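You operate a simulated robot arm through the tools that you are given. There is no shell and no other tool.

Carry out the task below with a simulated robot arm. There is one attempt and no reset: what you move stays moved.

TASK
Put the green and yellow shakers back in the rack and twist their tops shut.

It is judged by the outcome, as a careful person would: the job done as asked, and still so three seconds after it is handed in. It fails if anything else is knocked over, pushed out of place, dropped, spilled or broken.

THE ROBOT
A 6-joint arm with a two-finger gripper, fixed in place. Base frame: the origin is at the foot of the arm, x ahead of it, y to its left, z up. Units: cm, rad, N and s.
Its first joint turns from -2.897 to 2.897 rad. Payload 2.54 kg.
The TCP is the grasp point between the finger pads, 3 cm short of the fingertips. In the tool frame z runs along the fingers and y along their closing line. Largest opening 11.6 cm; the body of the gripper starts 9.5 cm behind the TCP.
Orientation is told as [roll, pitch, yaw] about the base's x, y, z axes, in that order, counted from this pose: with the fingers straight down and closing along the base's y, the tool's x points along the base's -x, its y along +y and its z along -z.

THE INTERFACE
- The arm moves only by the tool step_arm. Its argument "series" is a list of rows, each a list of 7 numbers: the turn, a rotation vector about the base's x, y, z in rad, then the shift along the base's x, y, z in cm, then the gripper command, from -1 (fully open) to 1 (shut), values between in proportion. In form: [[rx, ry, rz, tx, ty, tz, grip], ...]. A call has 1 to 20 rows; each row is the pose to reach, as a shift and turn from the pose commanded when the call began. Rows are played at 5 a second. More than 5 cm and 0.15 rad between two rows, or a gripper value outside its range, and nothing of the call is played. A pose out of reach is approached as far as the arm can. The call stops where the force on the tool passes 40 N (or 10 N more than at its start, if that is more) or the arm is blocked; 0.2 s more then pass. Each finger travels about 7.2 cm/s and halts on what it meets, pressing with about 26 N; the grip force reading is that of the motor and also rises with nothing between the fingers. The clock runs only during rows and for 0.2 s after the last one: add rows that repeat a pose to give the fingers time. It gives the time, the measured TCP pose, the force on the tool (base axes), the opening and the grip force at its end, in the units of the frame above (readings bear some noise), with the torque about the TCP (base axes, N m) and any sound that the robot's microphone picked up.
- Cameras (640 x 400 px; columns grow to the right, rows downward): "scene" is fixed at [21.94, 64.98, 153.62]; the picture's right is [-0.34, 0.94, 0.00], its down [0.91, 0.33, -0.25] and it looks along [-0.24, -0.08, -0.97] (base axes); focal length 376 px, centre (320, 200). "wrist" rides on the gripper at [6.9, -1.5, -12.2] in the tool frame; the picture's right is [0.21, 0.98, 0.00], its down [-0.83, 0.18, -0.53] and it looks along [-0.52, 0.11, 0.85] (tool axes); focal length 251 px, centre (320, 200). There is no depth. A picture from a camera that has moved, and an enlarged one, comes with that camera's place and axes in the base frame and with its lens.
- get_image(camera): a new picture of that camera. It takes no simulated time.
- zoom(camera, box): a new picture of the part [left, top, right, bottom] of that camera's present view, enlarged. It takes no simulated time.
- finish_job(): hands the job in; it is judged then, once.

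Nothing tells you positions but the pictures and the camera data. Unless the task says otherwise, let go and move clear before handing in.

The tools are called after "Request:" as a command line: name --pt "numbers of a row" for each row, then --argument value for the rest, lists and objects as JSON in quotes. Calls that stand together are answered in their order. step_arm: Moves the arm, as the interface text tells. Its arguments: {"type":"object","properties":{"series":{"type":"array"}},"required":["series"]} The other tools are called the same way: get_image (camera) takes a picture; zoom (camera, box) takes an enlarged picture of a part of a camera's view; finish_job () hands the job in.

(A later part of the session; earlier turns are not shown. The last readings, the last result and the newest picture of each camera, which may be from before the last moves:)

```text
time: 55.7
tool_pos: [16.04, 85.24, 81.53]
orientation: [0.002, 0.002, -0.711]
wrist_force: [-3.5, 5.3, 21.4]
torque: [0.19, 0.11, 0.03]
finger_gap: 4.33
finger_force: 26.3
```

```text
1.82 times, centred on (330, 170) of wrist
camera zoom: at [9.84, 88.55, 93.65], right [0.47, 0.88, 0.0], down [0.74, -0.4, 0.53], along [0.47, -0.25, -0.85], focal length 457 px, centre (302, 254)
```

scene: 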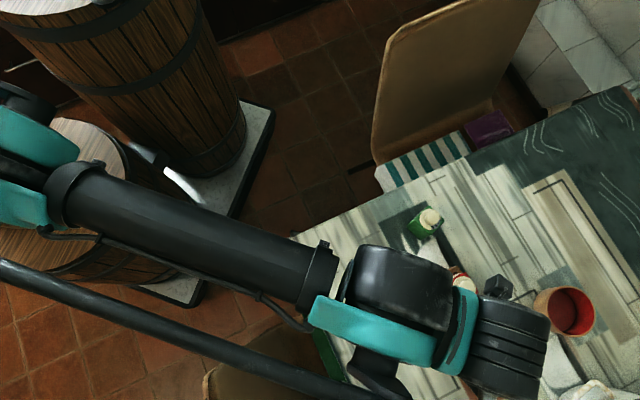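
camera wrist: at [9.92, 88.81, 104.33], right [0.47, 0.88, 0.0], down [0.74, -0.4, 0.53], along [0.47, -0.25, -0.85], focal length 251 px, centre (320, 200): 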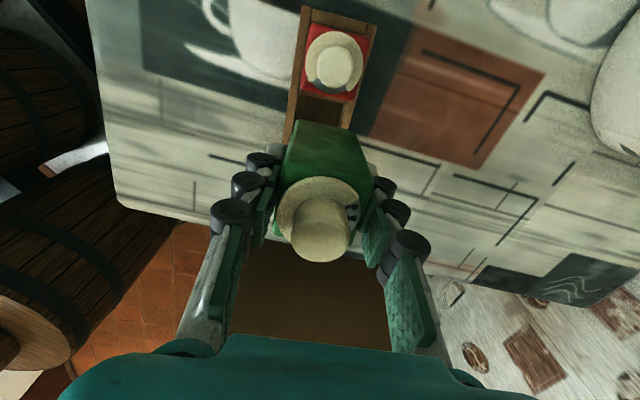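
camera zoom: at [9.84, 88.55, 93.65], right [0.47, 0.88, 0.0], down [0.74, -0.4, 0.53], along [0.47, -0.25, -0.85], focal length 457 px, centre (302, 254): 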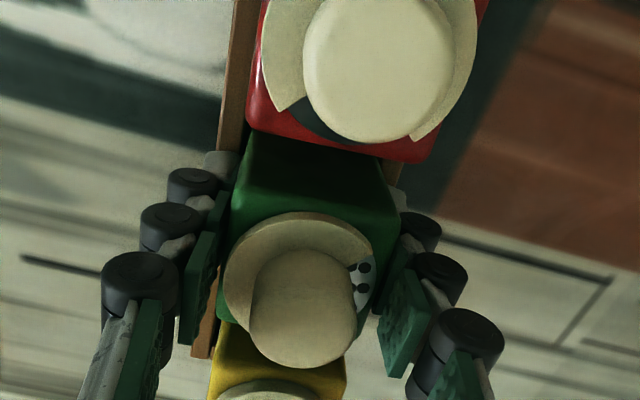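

Seated firmly. Relieving the downward pressure, then opening slightly to release.

Request:
step_arm --pt "0 0 0 0 0 0.08 1" --pt "0 0 0 0 0 0.12 1"

Request:
step_arm --pt "0 0 0 0 0 0 0.2" --pt "0 0 0 0 0 0 0.15" --pt "0 0 0 0 0 0 0.1" --pt "0 0 0 0 0 0 0.05" --pt "0 0 0 0 0 0 0.05"

Request:
zoom --camera "wrist" --box '[250, 60, 410, 280]'

```text
time: 56.3
tool_pos: [16.12, 85.16, 81.49]
orientation: [0.002, 0.0, -0.711]
wrist_force: [-2.2, 0.5, 2.0]
torque: [0.14, 0.05, -0.01]
finger_gap: 4.33
finger_force: 25.7
```

```text
time: 57.5
tool_pos: [16.03, 85.2, 81.65]
orientation: [0.003, 0.001, -0.71]
wrist_force: [-0.7, -1.0, -0.3]
torque: [0.0, 0.0, -0.01]
finger_gap: 5.52
finger_force: 0.0
```

```text
1.82 times, centred on (330, 170) of wrist
camera zoom: at [9.85, 88.55, 93.71], right [0.47, 0.88, 0.0], down [0.74, -0.4, 0.53], along [0.47, -0.25, -0.85], focal length 457 px, centre (302, 254)
```

zoom: 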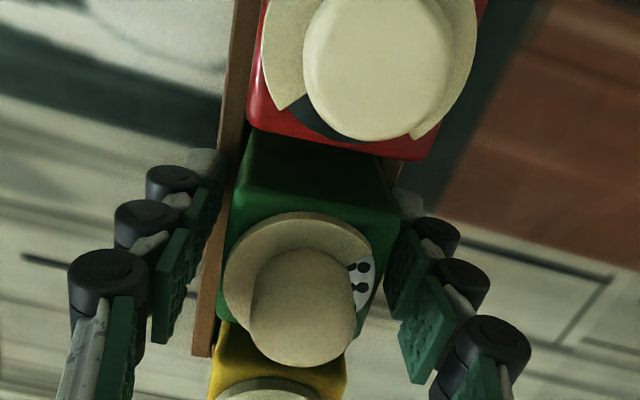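

Green is released and seated. I'll rise and look at the whole rack.

Request:
step_arm --pt "0 0 0 0 0 1 0.05" --pt "0 0 0 0 0 2.5 0.05" --pt "0 0 0 0 0 4.5 0.05" --pt "0 0 0 0 0 6.5 0.05" --pt "0 0 0 0 0 8.5 0.05" --pt "0 0 0 0 0 10.5 0.05" --pt "0 0 0 0 0 12 0.05" --pt "0 0 0 0 0 12 0.05"

Request:
get_image --camera "wrist"

Request:
zoom --camera "wrist" --box '[260, 0, 420, 180]'

Request:
get_image --camera "scene"

```text
time: 59.3
tool_pos: [16.1, 85.24, 93.52]
orientation: [0.003, 0.001, -0.711]
wrist_force: [-0.5, 0.1, -0.2]
torque: [-0.01, -0.03, 0.0]
finger_gap: 5.52
finger_force: 0.1
```

```text
taken
camera wrist: at [9.82, 88.62, 105.65], right [0.47, 0.88, 0.0], down [0.74, -0.4, 0.53], along [0.47, -0.25, -0.85], focal length 251 px, centre (320, 200)
```

wrist: 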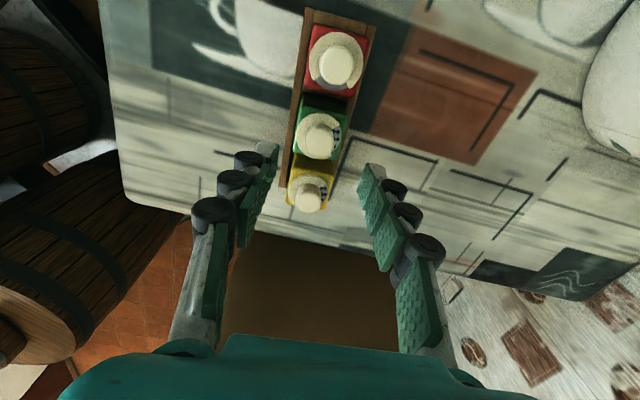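

```text
2.22 times, centred on (340, 90) of wrist
camera zoom: at [9.82, 88.62, 105.65], right [0.47, 0.88, 0.0], down [0.74, -0.4, 0.53], along [0.47, -0.25, -0.85], focal length 559 px, centre (276, 444)
```

zoom: 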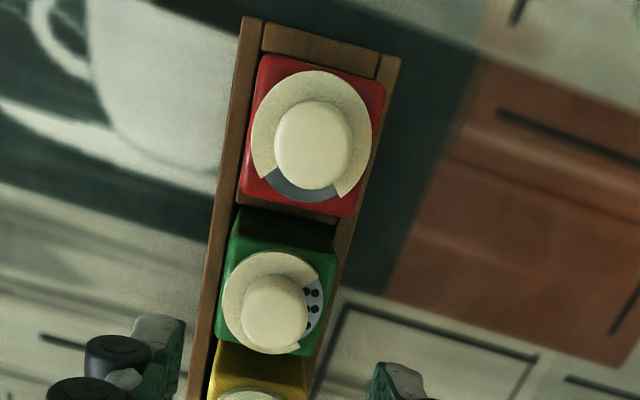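

```text
taken
```

scene: 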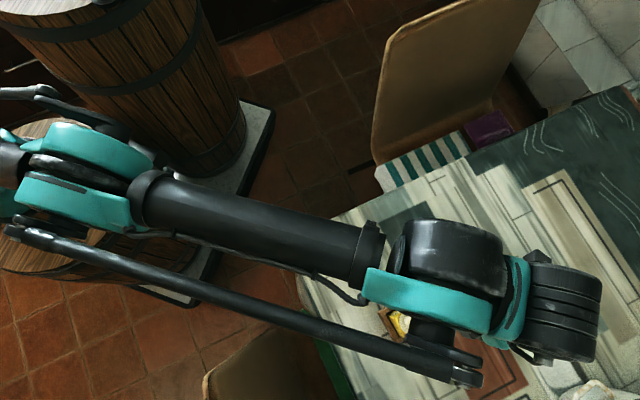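

All three shakers are in the rack. Now for the lids: I'll rotate the gripper +1.56 rad in the air, so a clockwise (closing) quarter turn is available, and check the wrist can reach that.

Request:
step_arm --pt "0 0 0.13 0 0 0 0.05" --pt "0 0 0.26 0 0 0 0.05" --pt "0 0 0.39 0 0 0 0.05" --pt "0 0 0.52 0 0 0 0.05" --pt "0 0 0.65 0 0 0 0.05" --pt "0 0 0.78 0 0 0 0.05" --pt "0 0 0.91 0 0 0 0.05" --pt "0 0 1.04 0 0 0 0.05" --pt "0 0 1.17 0 0 0 0.05" --pt "0 0 1.3 0 0 0 0.05" --pt "0 0 1.43 0 0 0 0.05" --pt "0 0 1.56 0 0 0 0.05" --pt "0 0 1.56 0 0 0 0.05"

Request:
get_image --camera "wrist"

Request:
get_image --camera "scene"

```text
time: 62.1
tool_pos: [15.99, 85.2, 93.65]
orientation: [0.001, 0.0, 0.852]
wrist_force: [-0.4, 1.1, -0.7]
torque: [0.0, 0.03, 0.01]
finger_gap: 5.48
finger_force: 0.0
```

```text
taken
camera wrist: at [12.71, 79.06, 105.72], right [-0.88, 0.48, 0.0], down [0.41, 0.74, 0.53], along [0.26, 0.47, -0.85], focal length 251 px, centre (320, 200)
```

wrist: 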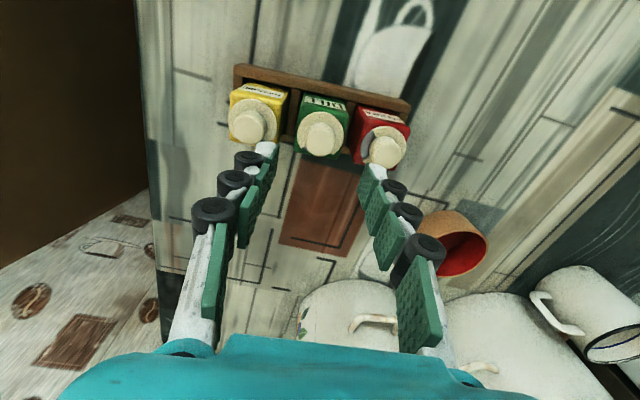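

```text
taken
```

scene: 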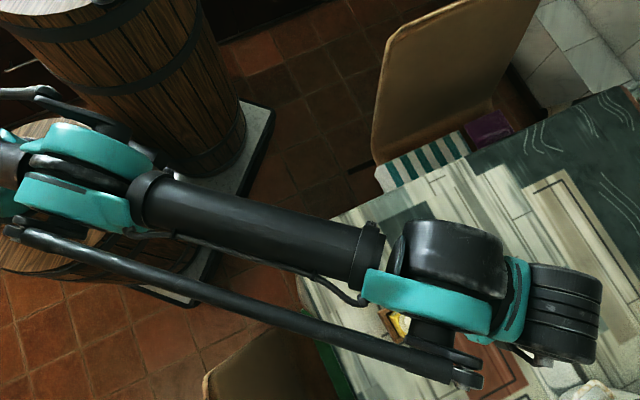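

That orientation is reachable. I'll zoom in on the green lid to find its centre and knob height.

Request:
zoom --camera "wrist" --box '[220, 60, 420, 180]'

Request:
zoom --camera "wrist" --box '[285, 85, 365, 165]'

```text
3.20 times, centred on (320, 120) of wrist
camera zoom: at [12.71, 79.06, 105.72], right [-0.88, 0.48, 0.0], down [0.41, 0.74, 0.53], along [0.26, 0.47, -0.85], focal length 805 px, centre (320, 456)
```

zoom: 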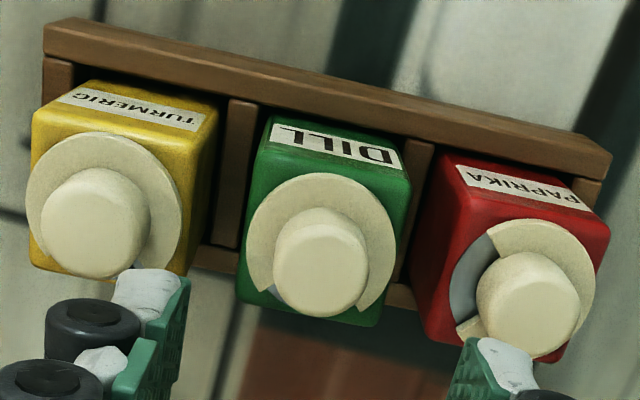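

```text
5.00 times, centred on (325, 125) of wrist
camera zoom: at [12.71, 79.06, 105.72], right [-0.88, 0.48, 0.0], down [0.41, 0.74, 0.53], along [0.26, 0.47, -0.85], focal length 1257 px, centre (295, 575)
```

zoom: 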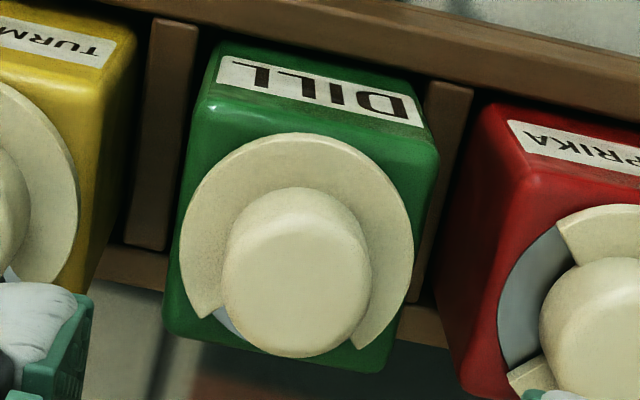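

The green knob is centred under the TCP. I'll narrow the opening to about 4.6 cm to stay clear of the neighbours and descend to just above the knob.

Request:
step_arm --pt "0 0 0 0 0 -1 0.2" --pt "0 0 0 0 0 -2 0.2" --pt "0 0 0 0 0 -3 0.2" --pt "0 0 0 0 0 -4 0.2" --pt "0 0 0 0 0 -5 0.2" --pt "0 0 0 0 0 -5 0.2"

Request:
get_image --camera "wrist"

Request:
zoom --camera "wrist" --box '[220, 80, 420, 220]'

```text
time: 63.5
tool_pos: [16.06, 85.16, 88.71]
orientation: [0.001, -0.001, 0.849]
wrist_force: [0.5, -0.4, -0.3]
torque: [0.01, -0.01, 0.01]
finger_gap: 4.64
finger_force: 0.1
```

```text
taken
camera wrist: at [12.68, 79.03, 100.81], right [-0.88, 0.48, 0.0], down [0.41, 0.74, 0.53], along [0.26, 0.47, -0.85], focal length 251 px, centre (320, 200)
```

wrist: 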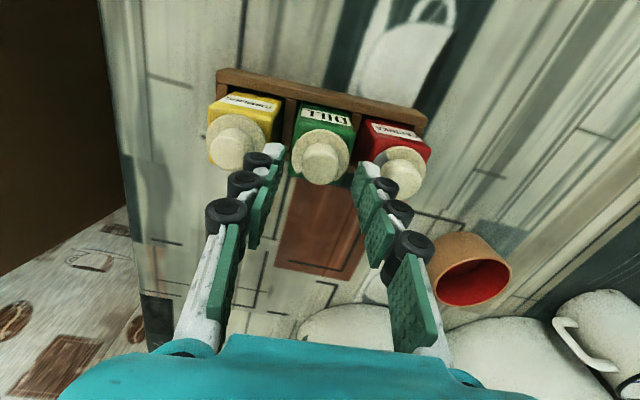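

```text
2.86 times, centred on (320, 150) of wrist
camera zoom: at [12.68, 79.03, 100.81], right [-0.88, 0.48, 0.0], down [0.41, 0.74, 0.53], along [0.26, 0.47, -0.85], focal length 718 px, centre (320, 343)
```

zoom: 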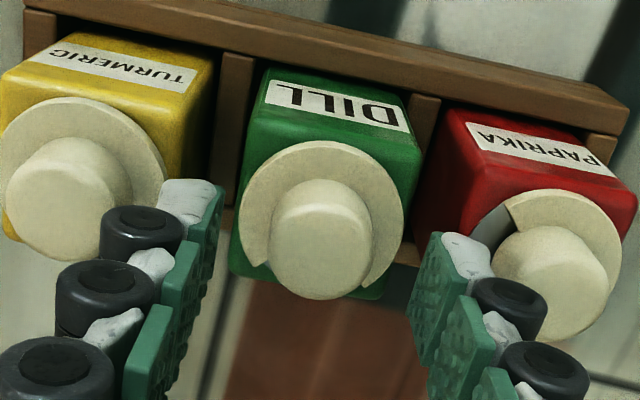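

The tips are about 0.4 cm above the knob top (z≈85.2), with the flange at about 83.75. I'll narrow to 3.6 cm, lower 1.4 cm so the pads straddle the knob, then close.

Request:
step_arm --pt "0 0 0 0 0 0 0.38" --pt "0 0 0 0 0 -0.5 0.38" --pt "0 0 0 0 0 -1.0 0.38" --pt "0 0 0 0 0 -1.4 0.38" --pt "0 0 0 0 0 -1.4 0.38"

Request:
zoom --camera "wrist" --box '[220, 80, 420, 220]'

```text
time: 64.7
tool_pos: [16.09, 85.24, 87.41]
orientation: [0.002, 0.001, 0.851]
wrist_force: [-0.9, -0.4, 15.6]
torque: [0.01, 0.05, -0.01]
finger_gap: 3.41
finger_force: 0.0
```

```text
2.86 times, centred on (320, 150) of wrist
camera zoom: at [12.75, 79.01, 99.42], right [-0.88, 0.48, 0.0], down [0.41, 0.74, 0.53], along [0.26, 0.47, -0.85], focal length 718 px, centre (320, 343)
```

zoom: 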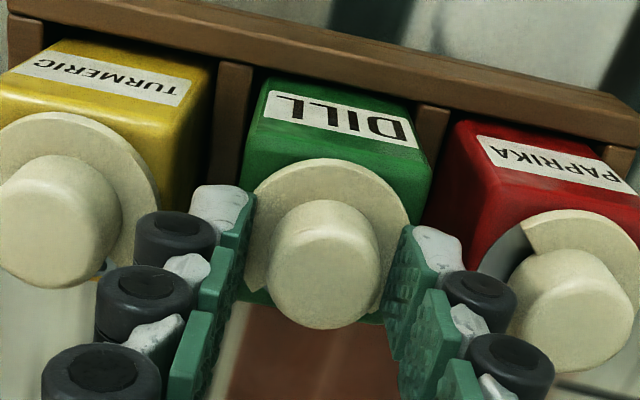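

The fingertips touched the lid's flange (15 N), so I'll raise slightly off it and then close on the knob.

Request:
step_arm --pt "0 0 0 0 0 0.15 0.38" --pt "0 0 0 0 0 0.3 0.38" --pt "0 0 0 0 0 0.3 0.38"

```text
time: 65.5
tool_pos: [16.09, 85.25, 87.49]
orientation: [0.003, 0.0, 0.85]
wrist_force: [-0.2, -0.6, -0.3]
torque: [-0.04, 0.01, -0.04]
finger_gap: 3.61
finger_force: 0.0
```

Request:
step_arm --pt "0 0 0 0 0 0 0.45" --pt "0 0 0 0 0 0 0.52" --pt "0 0 0 0 0 0 0.6" --pt "0 0 0 0 0 0 1" --pt "0 0 0 0 0 0 1" --pt "0 0 0 0 0 0 1"

Request:
zoom --camera "wrist" --box '[220, 80, 420, 220]'

```text
time: 66.9
tool_pos: [16.15, 85.18, 87.51]
orientation: [0.001, 0.0, 0.851]
wrist_force: [0.6, 0.5, 0.5]
torque: [0.02, 0.0, 0.0]
finger_gap: 2.36
finger_force: 25.9
```

```text
2.86 times, centred on (320, 150) of wrist
camera zoom: at [12.73, 79.06, 99.59], right [-0.88, 0.48, 0.0], down [0.41, 0.74, 0.53], along [0.26, 0.47, -0.85], focal length 718 px, centre (320, 343)
```

zoom: 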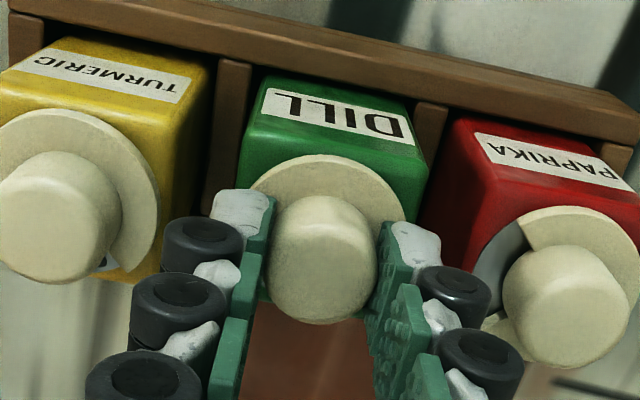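

The knob is gripped (2.36 cm) with almost no side load. Now a small clockwise test twist while watching torque.

Request:
step_arm --pt "0 0 -0.06 0 0 0 1" --pt "0 0 -0.12 0 0 0 1" --pt "0 0 -0.18 0 0 0 1" --pt "0 0 -0.18 0 0 0 1"

Request:
zoom --camera "wrist" --box '[220, 80, 420, 220]'

```text
time: 67.9
tool_pos: [16.11, 85.23, 87.39]
orientation: [0.001, 0.0, 0.669]
wrist_force: [0.7, 1.0, 1.4]
torque: [0.03, -0.08, 0.01]
finger_gap: 2.37
finger_force: 25.9
```

```text
2.86 times, centred on (320, 150) of wrist
camera zoom: at [11.66, 79.79, 99.58], right [-0.77, 0.63, 0.0], down [0.54, 0.65, 0.53], along [0.34, 0.41, -0.85], focal length 718 px, centre (320, 343)
```

zoom: 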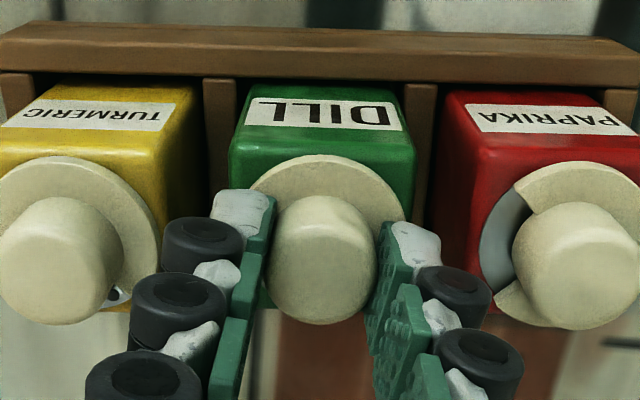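

Almost no torque, and the body stays square in the slot, so the lid is turning freely clockwise. Continuing.

Request:
step_arm --pt "0 0 -0.1 0 0 0 1" --pt "0 0 -0.2 0 0 0 1" --pt "0 0 -0.3 0 0 0 1" --pt "0 0 -0.4 0 0 0 1" --pt "0 0 -0.5 0 0 0 1" --pt "0 0 -0.6 0 0 0 1" --pt "0 0 -0.6 0 0 0 1"

Request:
zoom --camera "wrist" --box '[220, 80, 420, 220]'

```text
time: 69.5
tool_pos: [16.21, 85.27, 87.49]
orientation: [0.002, -0.001, 0.068]
wrist_force: [1.8, -0.4, -0.1]
torque: [-0.05, -0.12, 0.0]
finger_gap: 2.36
finger_force: 25.8
```

```text
2.86 times, centred on (320, 150) of wrist
camera zoom: at [9.34, 83.26, 99.58], right [-0.28, 0.96, 0.0], down [0.81, 0.24, 0.53], along [0.51, 0.15, -0.85], focal length 718 px, centre (320, 343)
```

zoom: 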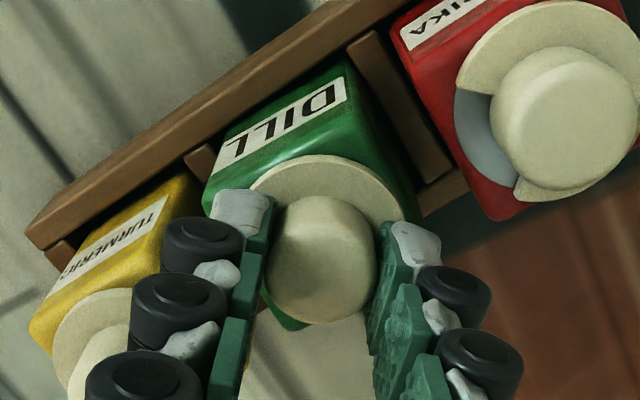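

Request:
step_arm --pt "0 0 -0.1 0 0 0 1" --pt "0 0 -0.2 0 0 0 1" --pt "0 0 -0.3 0 0 0 1" --pt "0 0 -0.4 0 0 0 1" --pt "0 0 -0.5 0 0 0 1" --pt "0 0 -0.6 0 0 0 1" --pt "0 0 -0.6 0 0 0 1"

Request:
zoom --camera "wrist" --box '[220, 80, 420, 220]'

```text
time: 71.1
tool_pos: [16.13, 85.22, 87.52]
orientation: [0.002, -0.001, -0.532]
wrist_force: [0.2, -0.2, 0.1]
torque: [0.01, -0.06, -0.02]
finger_gap: 2.39
finger_force: 25.8
```

```text
2.86 times, centred on (320, 150) of wrist
camera zoom: at [9.31, 87.44, 99.64], right [0.31, 0.95, 0.0], down [0.8, -0.26, 0.53], along [0.51, -0.16, -0.85], focal length 718 px, centre (320, 343)
```

zoom: 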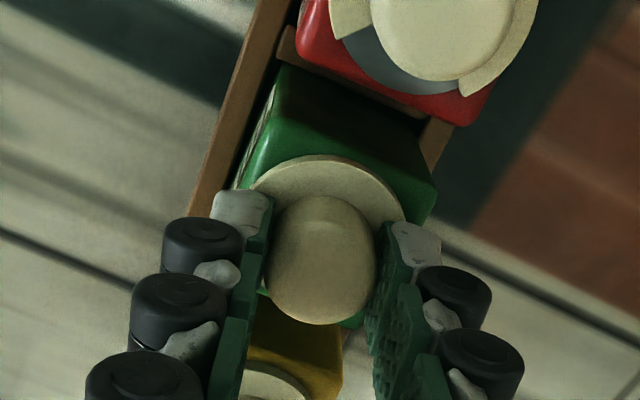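

The holes side now shows solid flange, so the cut-out has moved with the knob. I'll keep turning in small steps until I feel the stop.

Request:
step_arm --pt "0 0 -0.08 0 0 0 1" --pt "0 0 -0.16 0 0 0 1" --pt "0 0 -0.19 0 0 0 1" --pt "0 0 -0.19 0 0 0 1"

Request:
zoom --camera "wrist" --box '[220, 80, 420, 220]'

```text
time: 72.1
tool_pos: [16.05, 85.2, 87.58]
orientation: [0.002, 0.001, -0.721]
wrist_force: [0.8, -0.9, 0.3]
torque: [-0.05, -0.04, -0.02]
finger_gap: 2.37
finger_force: 25.9
```

```text
2.86 times, centred on (320, 150) of wrist
camera zoom: at [9.88, 88.68, 99.58], right [0.48, 0.88, 0.0], down [0.74, -0.41, 0.53], along [0.47, -0.26, -0.85], focal length 718 px, centre (320, 343)
```

zoom: 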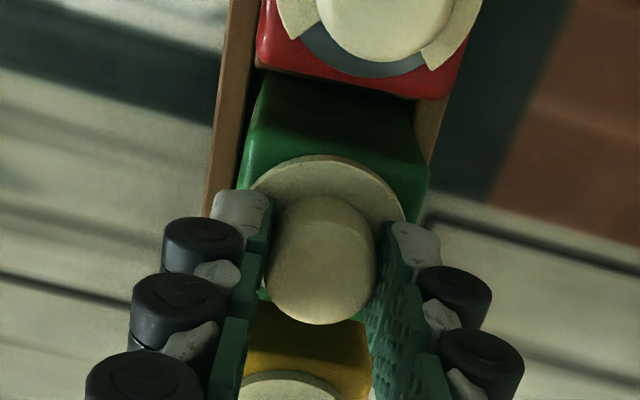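

Exactly a quarter turn so far with no stop felt. I'll go a little further to feel for the end stop.

Request:
step_arm --pt "0 0 -0.04 0 0 0 1" --pt "0 0 -0.08 0 0 0 1" --pt "0 0 -0.12 0 0 0 1" --pt "0 0 -0.12 0 0 0 1"

Request:
zoom --camera "wrist" --box '[220, 80, 420, 220]'

```text
time: 73.1
tool_pos: [16.13, 85.24, 87.43]
orientation: [0.002, 0.0, -0.841]
wrist_force: [3.8, -1.9, 0.5]
torque: [-0.13, -0.24, 0.12]
finger_gap: 2.35
finger_force: 25.9
```

```text
2.86 times, centred on (320, 150) of wrist
camera zoom: at [10.33, 89.35, 99.6], right [0.59, 0.81, 0.0], down [0.69, -0.5, 0.53], along [0.43, -0.31, -0.85], focal length 718 px, centre (320, 343)
```

zoom: 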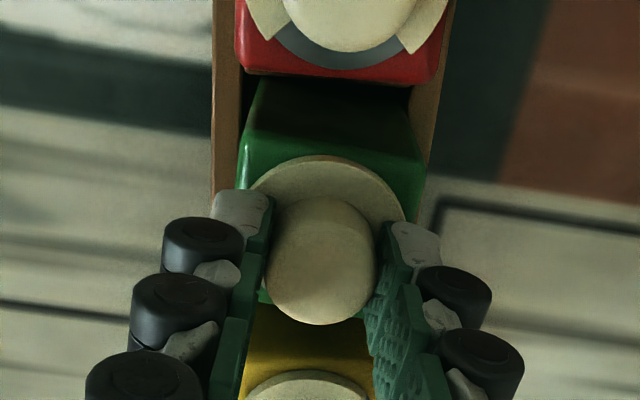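

Resistance appears now (0.12 N·m), so this is the closed stop. I'll release gently, rise and inspect.

Request:
step_arm --pt "0 0 0 0 0 0 0.5" --pt "0 0 0 0 0 0 0.4" --pt "0 0 0 0 0 0 0.3" --pt "0 0 0 0 0 0 0.3"

Request:
step_arm --pt "0 0 0 0 0 0.8 0.3" --pt "0 0 0 0 0 2 0.3" --pt "0 0 0 0 0 4 0.3" --pt "0 0 0 0 0 6.5 0.3" --pt "0 0 0 0 0 6.5 0.3"

Request:
zoom --camera "wrist" --box '[240, 0, 420, 180]'

Request:
get_image --camera "wrist"

```text
time: 74.1
tool_pos: [16.14, 85.11, 87.35]
orientation: [0.001, -0.001, -0.841]
wrist_force: [-0.6, -1.3, 0.0]
torque: [-0.01, 0.03, 0.0]
finger_gap: 4.08
finger_force: 0.1
```

```text
time: 75.3
tool_pos: [16.16, 85.26, 94.22]
orientation: [0.002, 0.0, -0.84]
wrist_force: [0.0, -0.3, -0.5]
torque: [-0.03, -0.02, -0.02]
finger_gap: 4.04
finger_force: 0.1
```

```text
2.22 times, centred on (330, 90) of wrist
camera zoom: at [10.42, 89.43, 106.3], right [0.58, 0.81, 0.0], down [0.69, -0.5, 0.53], along [0.43, -0.31, -0.85], focal length 559 px, centre (298, 444)
```

zoom: 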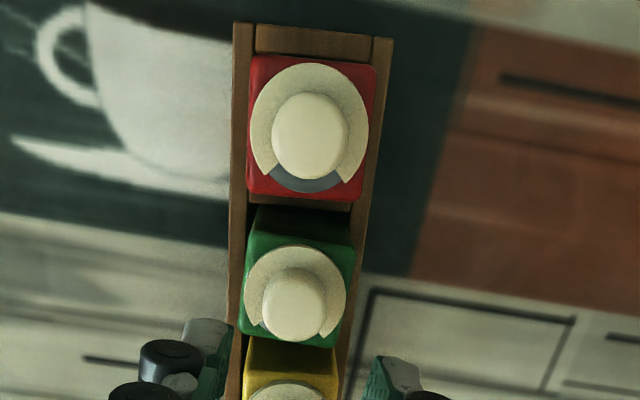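

```text
taken
camera wrist: at [10.42, 89.43, 106.3], right [0.58, 0.81, 0.0], down [0.69, -0.5, 0.53], along [0.43, -0.31, -0.85], focal length 251 px, centre (320, 200)
```

wrist: 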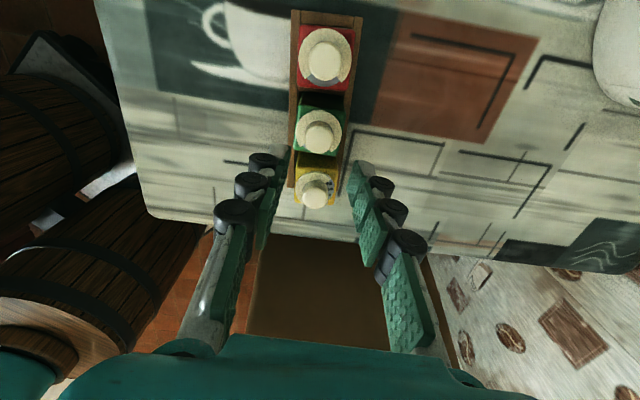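

Green's lid now matches the closed red one. Next I'll move above the yellow shaker and turn back to +0.85 rad to do the same.

Request:
step_arm --pt "0 0 0.13 0.35 -0.29 0 0.3" --pt "0 0 0.26 0.7 -0.58 0 0.3" --pt "0 0 0.39 1.05 -0.87 0 0.3" --pt "0 0 0.52 1.4 -1.16 0 0.3" --pt "0 0 0.65 1.75 -1.45 0 0.3" --pt "0 0 0.78 2.1 -1.74 0 0.3" --pt "0 0 0.91 2.45 -2.03 0 0.3" --pt "0 0 1.04 2.8 -2.32 0 0.3" --pt "0 0 1.17 3.15 -2.61 0 0.3" --pt "0 0 1.3 3.5 -2.9 0 0.3" --pt "0 0 1.43 3.85 -3.19 0 0.3" --pt "0 0 1.56 4.2 -3.5 0 0.3" --pt "0 0 1.69 4.45 -3.75 0 0.3" --pt "0 0 1.69 4.45 -3.75 0 0.3"

Request:
get_image --camera "wrist"

Request:
zoom --camera "wrist" --box '[285, 80, 365, 160]'

Request:
zoom --camera "wrist" --box '[260, 40, 460, 180]'

```text
time: 78.3
tool_pos: [20.41, 81.34, 94.13]
orientation: [0.002, 0.001, 0.849]
wrist_force: [-0.2, -0.1, -0.3]
torque: [0.0, -0.02, -0.02]
finger_gap: 4.05
finger_force: 0.0
```

```text
taken
camera wrist: at [17.15, 75.26, 106.11], right [-0.88, 0.48, 0.0], down [0.41, 0.74, 0.53], along [0.26, 0.47, -0.85], focal length 251 px, centre (320, 200)
```

wrist: 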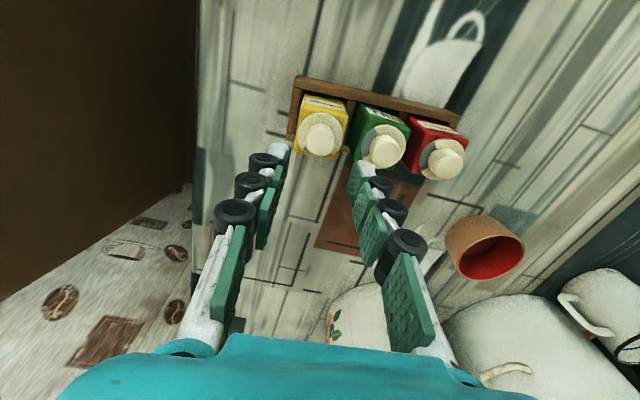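

```text
5.00 times, centred on (325, 120) of wrist
camera zoom: at [17.15, 75.26, 106.11], right [-0.88, 0.48, 0.0], down [0.41, 0.74, 0.53], along [0.26, 0.47, -0.85], focal length 1257 px, centre (295, 600)
```

zoom: 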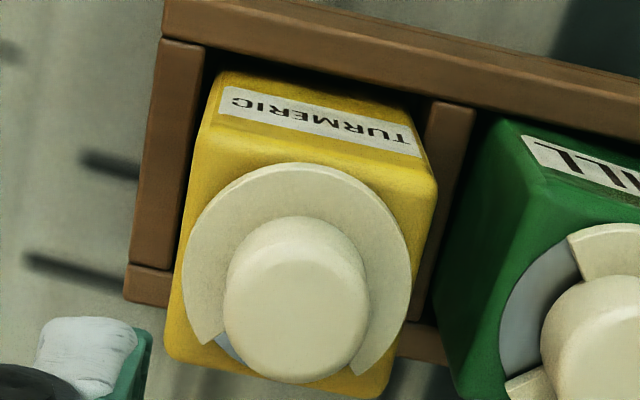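

```text
2.86 times, centred on (360, 110) of wrist
camera zoom: at [17.15, 75.26, 106.11], right [-0.88, 0.48, 0.0], down [0.41, 0.74, 0.53], along [0.26, 0.47, -0.85], focal length 718 px, centre (206, 457)
```

zoom: 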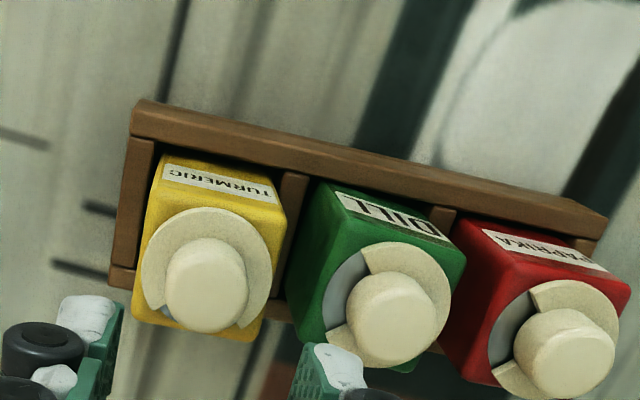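

Green's lid is confirmed shut, with its cut-out in the same position as red's. The yellow knob is about (0.08, 0.20) cm off the TCP, so I'll correct that and descend to it the same way.

Request:
step_arm --pt "0 0 0 0.08 0.2 -1 0.38" --pt "0 0 0 0.08 0.2 -2 0.38" --pt "0 0 0 0.08 0.2 -3 0.38" --pt "0 0 0 0.08 0.2 -4 0.38" --pt "0 0 0 0.08 0.2 -5 0.38" --pt "0 0 0 0.08 0.2 -5 0.38"

Request:
zoom --camera "wrist" --box '[220, 80, 420, 220]'

```text
time: 79.7
tool_pos: [20.72, 81.54, 88.94]
orientation: [0.001, -0.002, 0.851]
wrist_force: [0.0, -1.3, -0.4]
torque: [0.01, 0.01, 0.04]
finger_gap: 3.6
finger_force: 0.1
```

```text
2.86 times, centred on (320, 150) of wrist
camera zoom: at [17.17, 75.45, 101.1], right [-0.88, 0.48, 0.0], down [0.41, 0.74, 0.53], along [0.26, 0.47, -0.85], focal length 718 px, centre (320, 343)
```

zoom: 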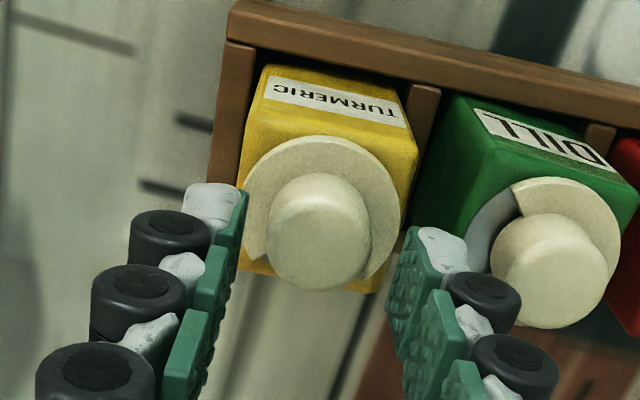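

Request:
step_arm --pt "0 0 0 0 0 -0.5 0.38" --pt "0 0 0 0 0 -1.0 0.38" --pt "0 0 0 0 0 -1.4 0.38" --pt "0 0 0 0 0 -1.4 0.38"

Request:
zoom --camera "wrist" --box '[220, 80, 420, 220]'

```text
time: 80.7
tool_pos: [20.7, 81.63, 87.6]
orientation: [0.003, 0.002, 0.85]
wrist_force: [-0.3, -0.4, 0.3]
torque: [-0.02, -0.03, 0.0]
finger_gap: 3.6
finger_force: 0.0
```

```text
2.86 times, centred on (320, 150) of wrist
camera zoom: at [17.25, 75.48, 99.76], right [-0.88, 0.48, 0.0], down [0.41, 0.74, 0.53], along [0.26, 0.47, -0.85], focal length 718 px, centre (320, 343)
```

zoom: 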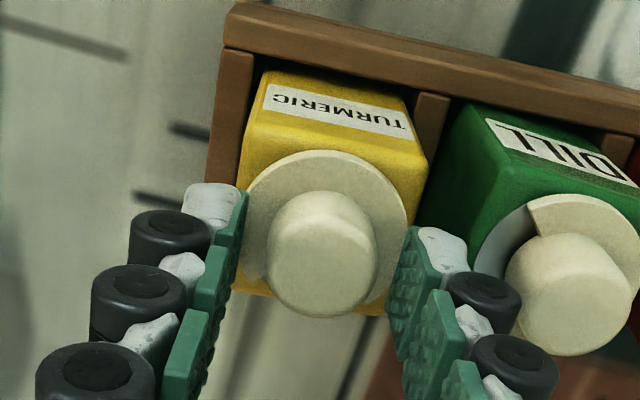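

Pads straddle the yellow knob without touching the flange. Closing on it.

Request:
step_arm --pt "0 0 0 0 0 -0.08 0.38" --pt "0 0 0 0 0 -0.08 0.45" --pt "0 0 0 0 0 -0.08 0.52" --pt "0 0 0 0 0 -0.08 0.6" --pt "0 0 0 0 0 -0.08 1" --pt "0 0 0 0 0 -0.08 1" --pt "0 0 0 0 0 -0.08 1"

Request:
zoom --camera "wrist" --box '[220, 80, 420, 220]'

```text
time: 82.3
tool_pos: [20.7, 81.59, 87.62]
orientation: [0.0, 0.0, 0.851]
wrist_force: [-1.1, -0.2, -0.8]
torque: [0.01, 0.02, 0.01]
finger_gap: 2.37
finger_force: 25.6
```

```text
2.86 times, centred on (320, 150) of wrist
camera zoom: at [17.22, 75.5, 99.7], right [-0.88, 0.48, 0.0], down [0.41, 0.74, 0.53], along [0.26, 0.47, -0.85], focal length 718 px, centre (320, 343)
```

zoom: 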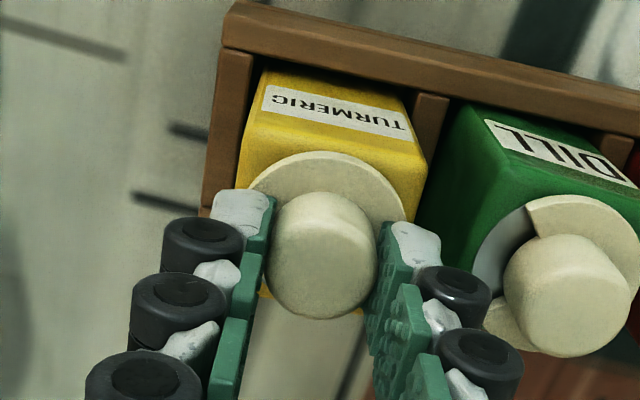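

Gripped cleanly. Twisting clockwise in stages, as with green.

Request:
step_arm --pt "0 0 -0.06 0 0 0 1" --pt "0 0 -0.12 0 0 0 1" --pt "0 0 -0.18 0 0 0 1" --pt "0 0 -0.18 0 0 0 1"

Request:
zoom --camera "wrist" --box '[220, 80, 420, 220]'

```text
time: 83.3
tool_pos: [20.65, 81.66, 87.61]
orientation: [0.002, 0.0, 0.668]
wrist_force: [-0.2, -2.3, 1.4]
torque: [-0.11, 0.0, 0.03]
finger_gap: 2.35
finger_force: 25.3
```

```text
2.86 times, centred on (320, 150) of wrist
camera zoom: at [16.16, 76.21, 99.71], right [-0.77, 0.63, 0.0], down [0.54, 0.65, 0.53], along [0.34, 0.41, -0.85], focal length 718 px, centre (320, 343)
```

zoom: 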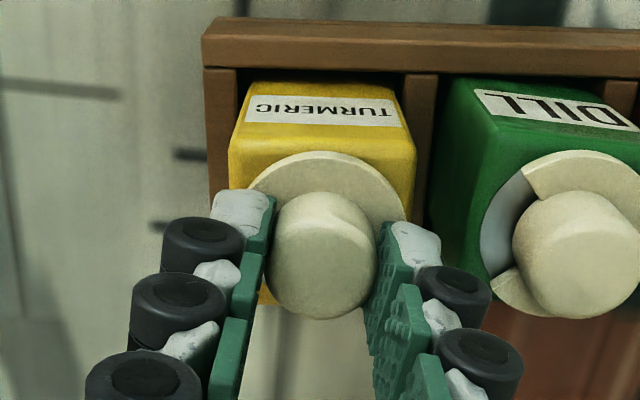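

Low torque and the body stays put, so I'll continue the turn.

Request:
step_arm --pt "0 0 -0.1 0 0 0 1" --pt "0 0 -0.2 0 0 0 1" --pt "0 0 -0.3 0 0 0 1" --pt "0 0 -0.4 0 0 0 1" --pt "0 0 -0.5 0 0 0 1" --pt "0 0 -0.6 0 0 0 1" --pt "0 0 -0.6 0 0 0 1"

Request:
zoom --camera "wrist" --box '[220, 80, 420, 220]'

```text
time: 84.9
tool_pos: [20.6, 81.62, 87.48]
orientation: [0.002, 0.0, 0.068]
wrist_force: [4.2, -5.4, 21.0]
torque: [-0.2, -0.24, 0.01]
finger_gap: 2.36
finger_force: 25.9
```

```text
2.86 times, centred on (320, 150) of wrist
camera zoom: at [13.85, 79.64, 99.67], right [-0.28, 0.96, 0.0], down [0.81, 0.24, 0.53], along [0.51, 0.15, -0.85], focal length 718 px, centre (320, 343)
```

zoom: 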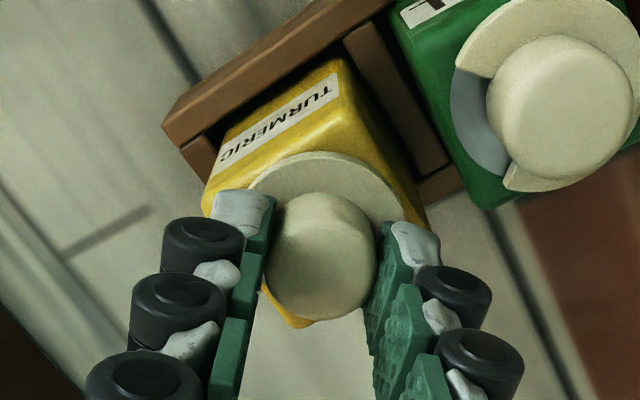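

There's a vertical and sideways load building up (21 N, 5 N), as the rotation axis is slightly off the knob's. I'll relieve it with a small shift before continuing.

Request:
step_arm --pt "0 0 0 0.05 -0.06 0.05 1" --pt "0 0 0 0.08 -0.1 0.1 1" --pt "0 0 0 0.08 -0.1 0.1 1"

Request:
zoom --camera "wrist" --box '[220, 80, 420, 220]'

```text
time: 85.7
tool_pos: [20.65, 81.56, 87.62]
orientation: [0.002, -0.001, 0.069]
wrist_force: [-0.4, -0.2, 0.0]
torque: [-0.03, 0.15, -0.01]
finger_gap: 2.35
finger_force: 25.1
```

```text
2.86 times, centred on (320, 150) of wrist
camera zoom: at [13.89, 79.63, 99.68], right [-0.28, 0.96, 0.0], down [0.81, 0.24, 0.53], along [0.51, 0.15, -0.85], focal length 718 px, centre (320, 343)
```

zoom: 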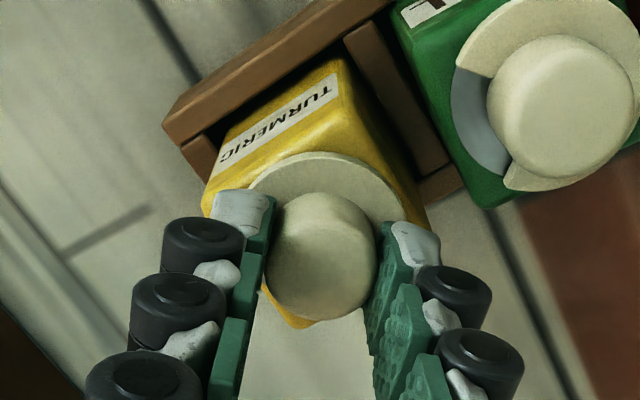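

Load is gone. Continuing the turn in smaller increments.

Request:
step_arm --pt "0 0 -0.08 0 0 0 1" --pt "0 0 -0.16 0 0 0 1" --pt "0 0 -0.24 0 0 0 1" --pt "0 0 -0.3 0 0 0 1" --pt "0 0 -0.3 0 0 0 1"

Request:
zoom --camera "wrist" --box '[220, 80, 420, 220]'

```text
time: 86.9
tool_pos: [20.77, 81.61, 87.69]
orientation: [0.001, 0.001, -0.234]
wrist_force: [-0.1, 1.4, 0.9]
torque: [-0.01, 0.02, -0.01]
finger_gap: 2.38
finger_force: 25.8
```

```text
2.86 times, centred on (320, 150) of wrist
camera zoom: at [13.62, 81.71, 99.69], right [0.02, 1.0, 0.0], down [0.85, -0.01, 0.53], along [0.53, -0.01, -0.85], focal length 718 px, centre (320, 343)
```

zoom: 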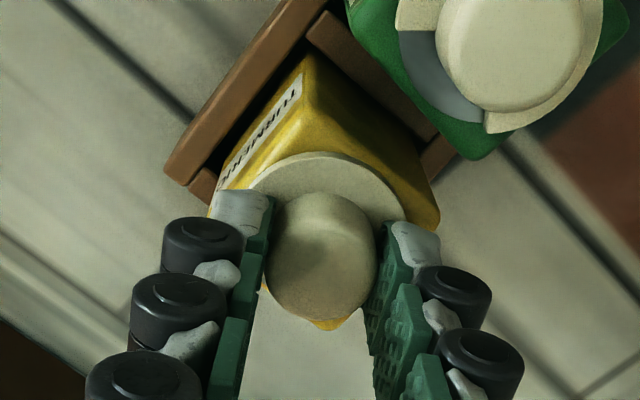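

Request:
step_arm --pt "0 0 -0.08 0 0 0 1" --pt "0 0 -0.16 0 0 0 1" --pt "0 0 -0.24 0 0 0 1" --pt "0 0 -0.32 0 0 0 1" --pt "0 0 -0.38 0 0 0 1" --pt "0 0 -0.38 0 0 0 1"

Request:
zoom --camera "wrist" --box '[220, 80, 420, 220]'

```text
time: 88.3
tool_pos: [20.72, 81.63, 87.7]
orientation: [0.002, -0.001, -0.611]
wrist_force: [0.2, 0.1, 0.2]
torque: [-0.05, 0.03, 0.02]
finger_gap: 2.35
finger_force: 25.9
```

```text
2.86 times, centred on (320, 150) of wrist
camera zoom: at [14.16, 84.31, 99.7], right [0.38, 0.92, 0.0], down [0.78, -0.33, 0.53], along [0.49, -0.2, -0.85], focal length 718 px, centre (320, 343)
```

zoom: 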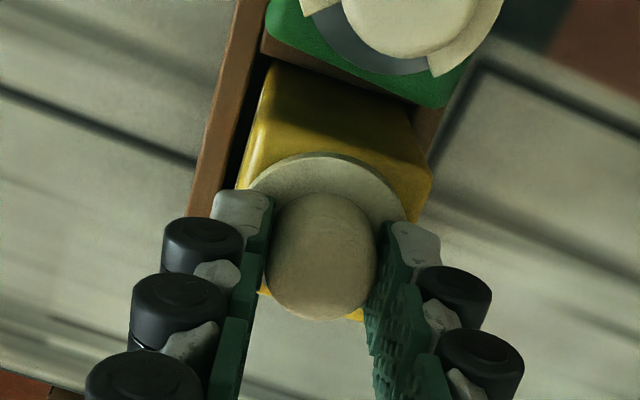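

Nearly a quarter turn done, forces near zero. Now to the stop, in small steps.

Request:
step_arm --pt "0 0 -0.05 0 0 0 1" --pt "0 0 -0.1 0 0 0 1" --pt "0 0 -0.14 0 0 0 1" --pt "0 0 -0.14 0 0 0 1"

```text
time: 89.3
tool_pos: [20.73, 81.61, 87.56]
orientation: [0.001, -0.001, -0.753]
wrist_force: [-1.1, -0.5, 0.0]
torque: [-0.07, 0.06, 0.04]
finger_gap: 2.39
finger_force: 26.1
```

Request:
step_arm --pt "0 0 -0.04 0 0 0 1" --pt "0 0 -0.08 0 0 0 1" --pt "0 0 -0.1 0 0 0 1" --pt "0 0 -0.1 0 0 0 1"

Request:
zoom --camera "wrist" --box '[220, 80, 420, 220]'

```text
time: 90.3
tool_pos: [20.65, 81.43, 87.58]
orientation: [0.002, 0.0, -0.851]
wrist_force: [-3.3, -1.3, 6.9]
torque: [-0.12, 0.13, 0.1]
finger_gap: 2.36
finger_force: 25.5
```

```text
2.86 times, centred on (320, 150) of wrist
camera zoom: at [14.95, 85.65, 99.73], right [0.59, 0.81, 0.0], down [0.68, -0.5, 0.53], along [0.43, -0.32, -0.85], focal length 718 px, centre (320, 343)
```

zoom: 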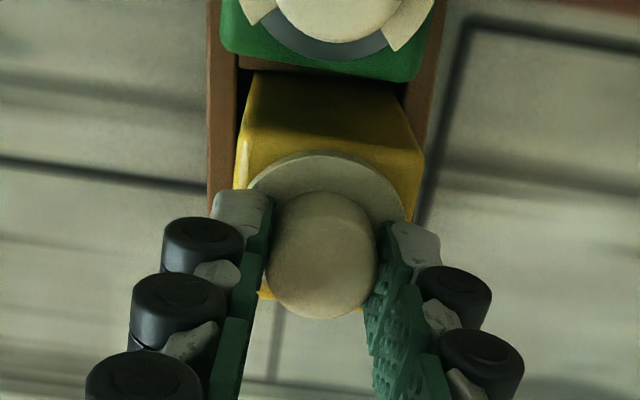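

The same stop resistance as green (0.10 N·m at −0.85 rad). Releasing and rising to inspect.

Request:
step_arm --pt "0 0 0 0 0 0 0.5" --pt "0 0 0 0 0 0 0.4" --pt "0 0 0 0 0 0 0.3" --pt "0 0 0 0 0 0 0.3"

Request:
step_arm --pt "0 0 0 0 0 0.8 0.3" --pt "0 0 0 0 0 2 0.3" --pt "0 0 0 0 0 4 0.3" --pt "0 0 0 0 0 6.5 0.3" --pt "0 0 0 0 0 9 0.3" --pt "0 0 0 0 0 9 0.3"

Request:
get_image --camera "wrist"

Request:
zoom --camera "wrist" --box '[240, 0, 420, 180]'

```text
time: 91.3
tool_pos: [20.78, 81.43, 87.71]
orientation: [0.002, 0.0, -0.849]
wrist_force: [-0.6, 0.6, 0.6]
torque: [-0.01, -0.02, -0.01]
finger_gap: 4.06
finger_force: 0.1
```

```text
time: 92.7
tool_pos: [20.74, 81.66, 96.57]
orientation: [0.003, 0.0, -0.849]
wrist_force: [-0.2, 0.9, -0.1]
torque: [0.0, 0.0, -0.01]
finger_gap: 4.06
finger_force: 0.1
```

```text
taken
camera wrist: at [15.04, 85.82, 108.67], right [0.59, 0.81, 0.0], down [0.68, -0.5, 0.53], along [0.43, -0.32, -0.85], focal length 251 px, centre (320, 200)
```

wrist: 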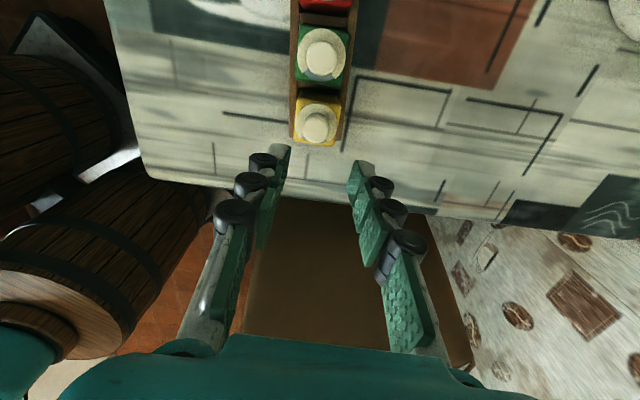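

```text
2.22 times, centred on (330, 90) of wrist
camera zoom: at [15.04, 85.82, 108.67], right [0.59, 0.81, 0.0], down [0.68, -0.5, 0.53], along [0.43, -0.32, -0.85], focal length 559 px, centre (298, 444)
```

zoom: 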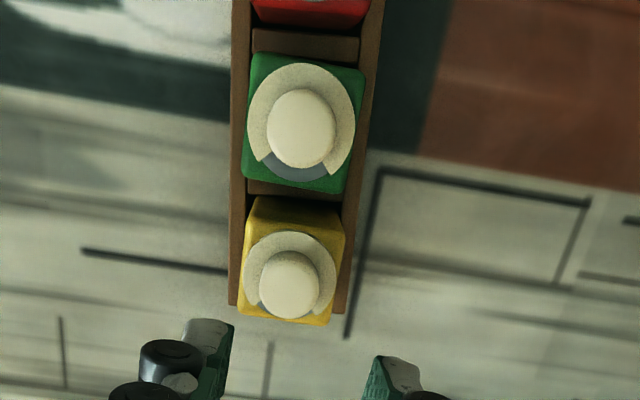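

Both lids look shut. I'll retreat the arm up and back so the fixed camera can confirm the whole scene.

Request:
step_arm --pt "0 0 0.06 0 -0.5 3 0.3" --pt "0 0 0.12 -0.5 -1.5 6 0.3" --pt "0 0 0.18 -1 -3 9 0.3" --pt "0 0 0.24 -1.5 -5 12 0.3" --pt "0 0 0.3 -2.3 -8 14 0.3" --pt "0 0 0.36 -3.1 -11 16 0.3" --pt "0 0 0.42 -4 -14 18 0.3" --pt "0 0 0.48 -5 -17 19.5 0.3" --pt "0 0 0.54 -6 -20 20.5 0.3" --pt "0 0 0.6 -7.5 -23 21 0.3" --pt "0 0 0.66 -9 -26 21 0.3" --pt "0 0 0.72 -11 -28.5 21 0.3" --pt "0 0 0.72 -11 -28.5 21 0.3"

Request:
get_image --camera "scene"

Request:
zoom --camera "scene" --box '[370, 255, 490, 350]'

Request:
get_image --camera "wrist"

```text
time: 95.5
tool_pos: [9.6, 53.06, 117.55]
orientation: [0.002, 0.0, -0.132]
wrist_force: [-1.2, -0.1, -0.2]
torque: [-0.01, 0.03, -0.02]
finger_gap: 4.06
finger_force: 0.1
```

```text
taken
```

scene: 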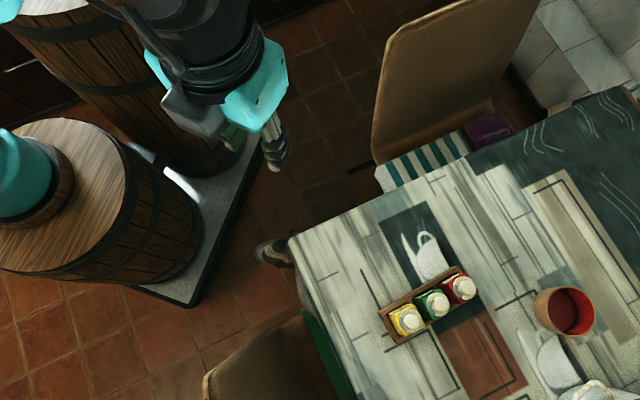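

```text
4.21 times, centred on (430, 302) of scene
camera zoom: at [21.94, 64.98, 153.62], right [-0.34, 0.94, 0.0], down [0.91, 0.33, -0.25], along [-0.24, -0.08, -0.97], focal length 1582 px, centre (-143, -232)
```

zoom: 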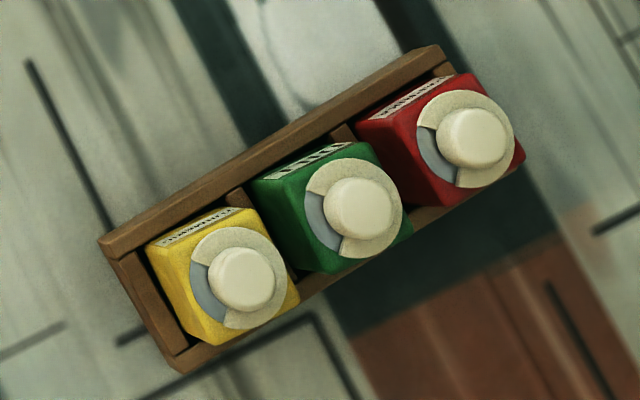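

```text
taken
camera wrist: at [2.55, 52.53, 129.65], right [-0.09, 1.0, 0.0], down [0.84, 0.07, 0.53], along [0.53, 0.05, -0.85], focal length 251 px, centre (320, 200)
```

wrist: 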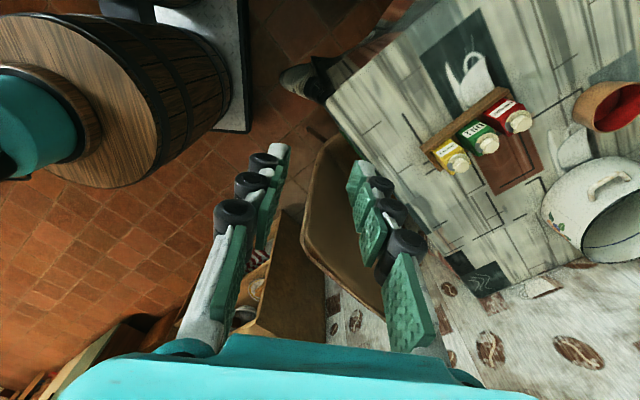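

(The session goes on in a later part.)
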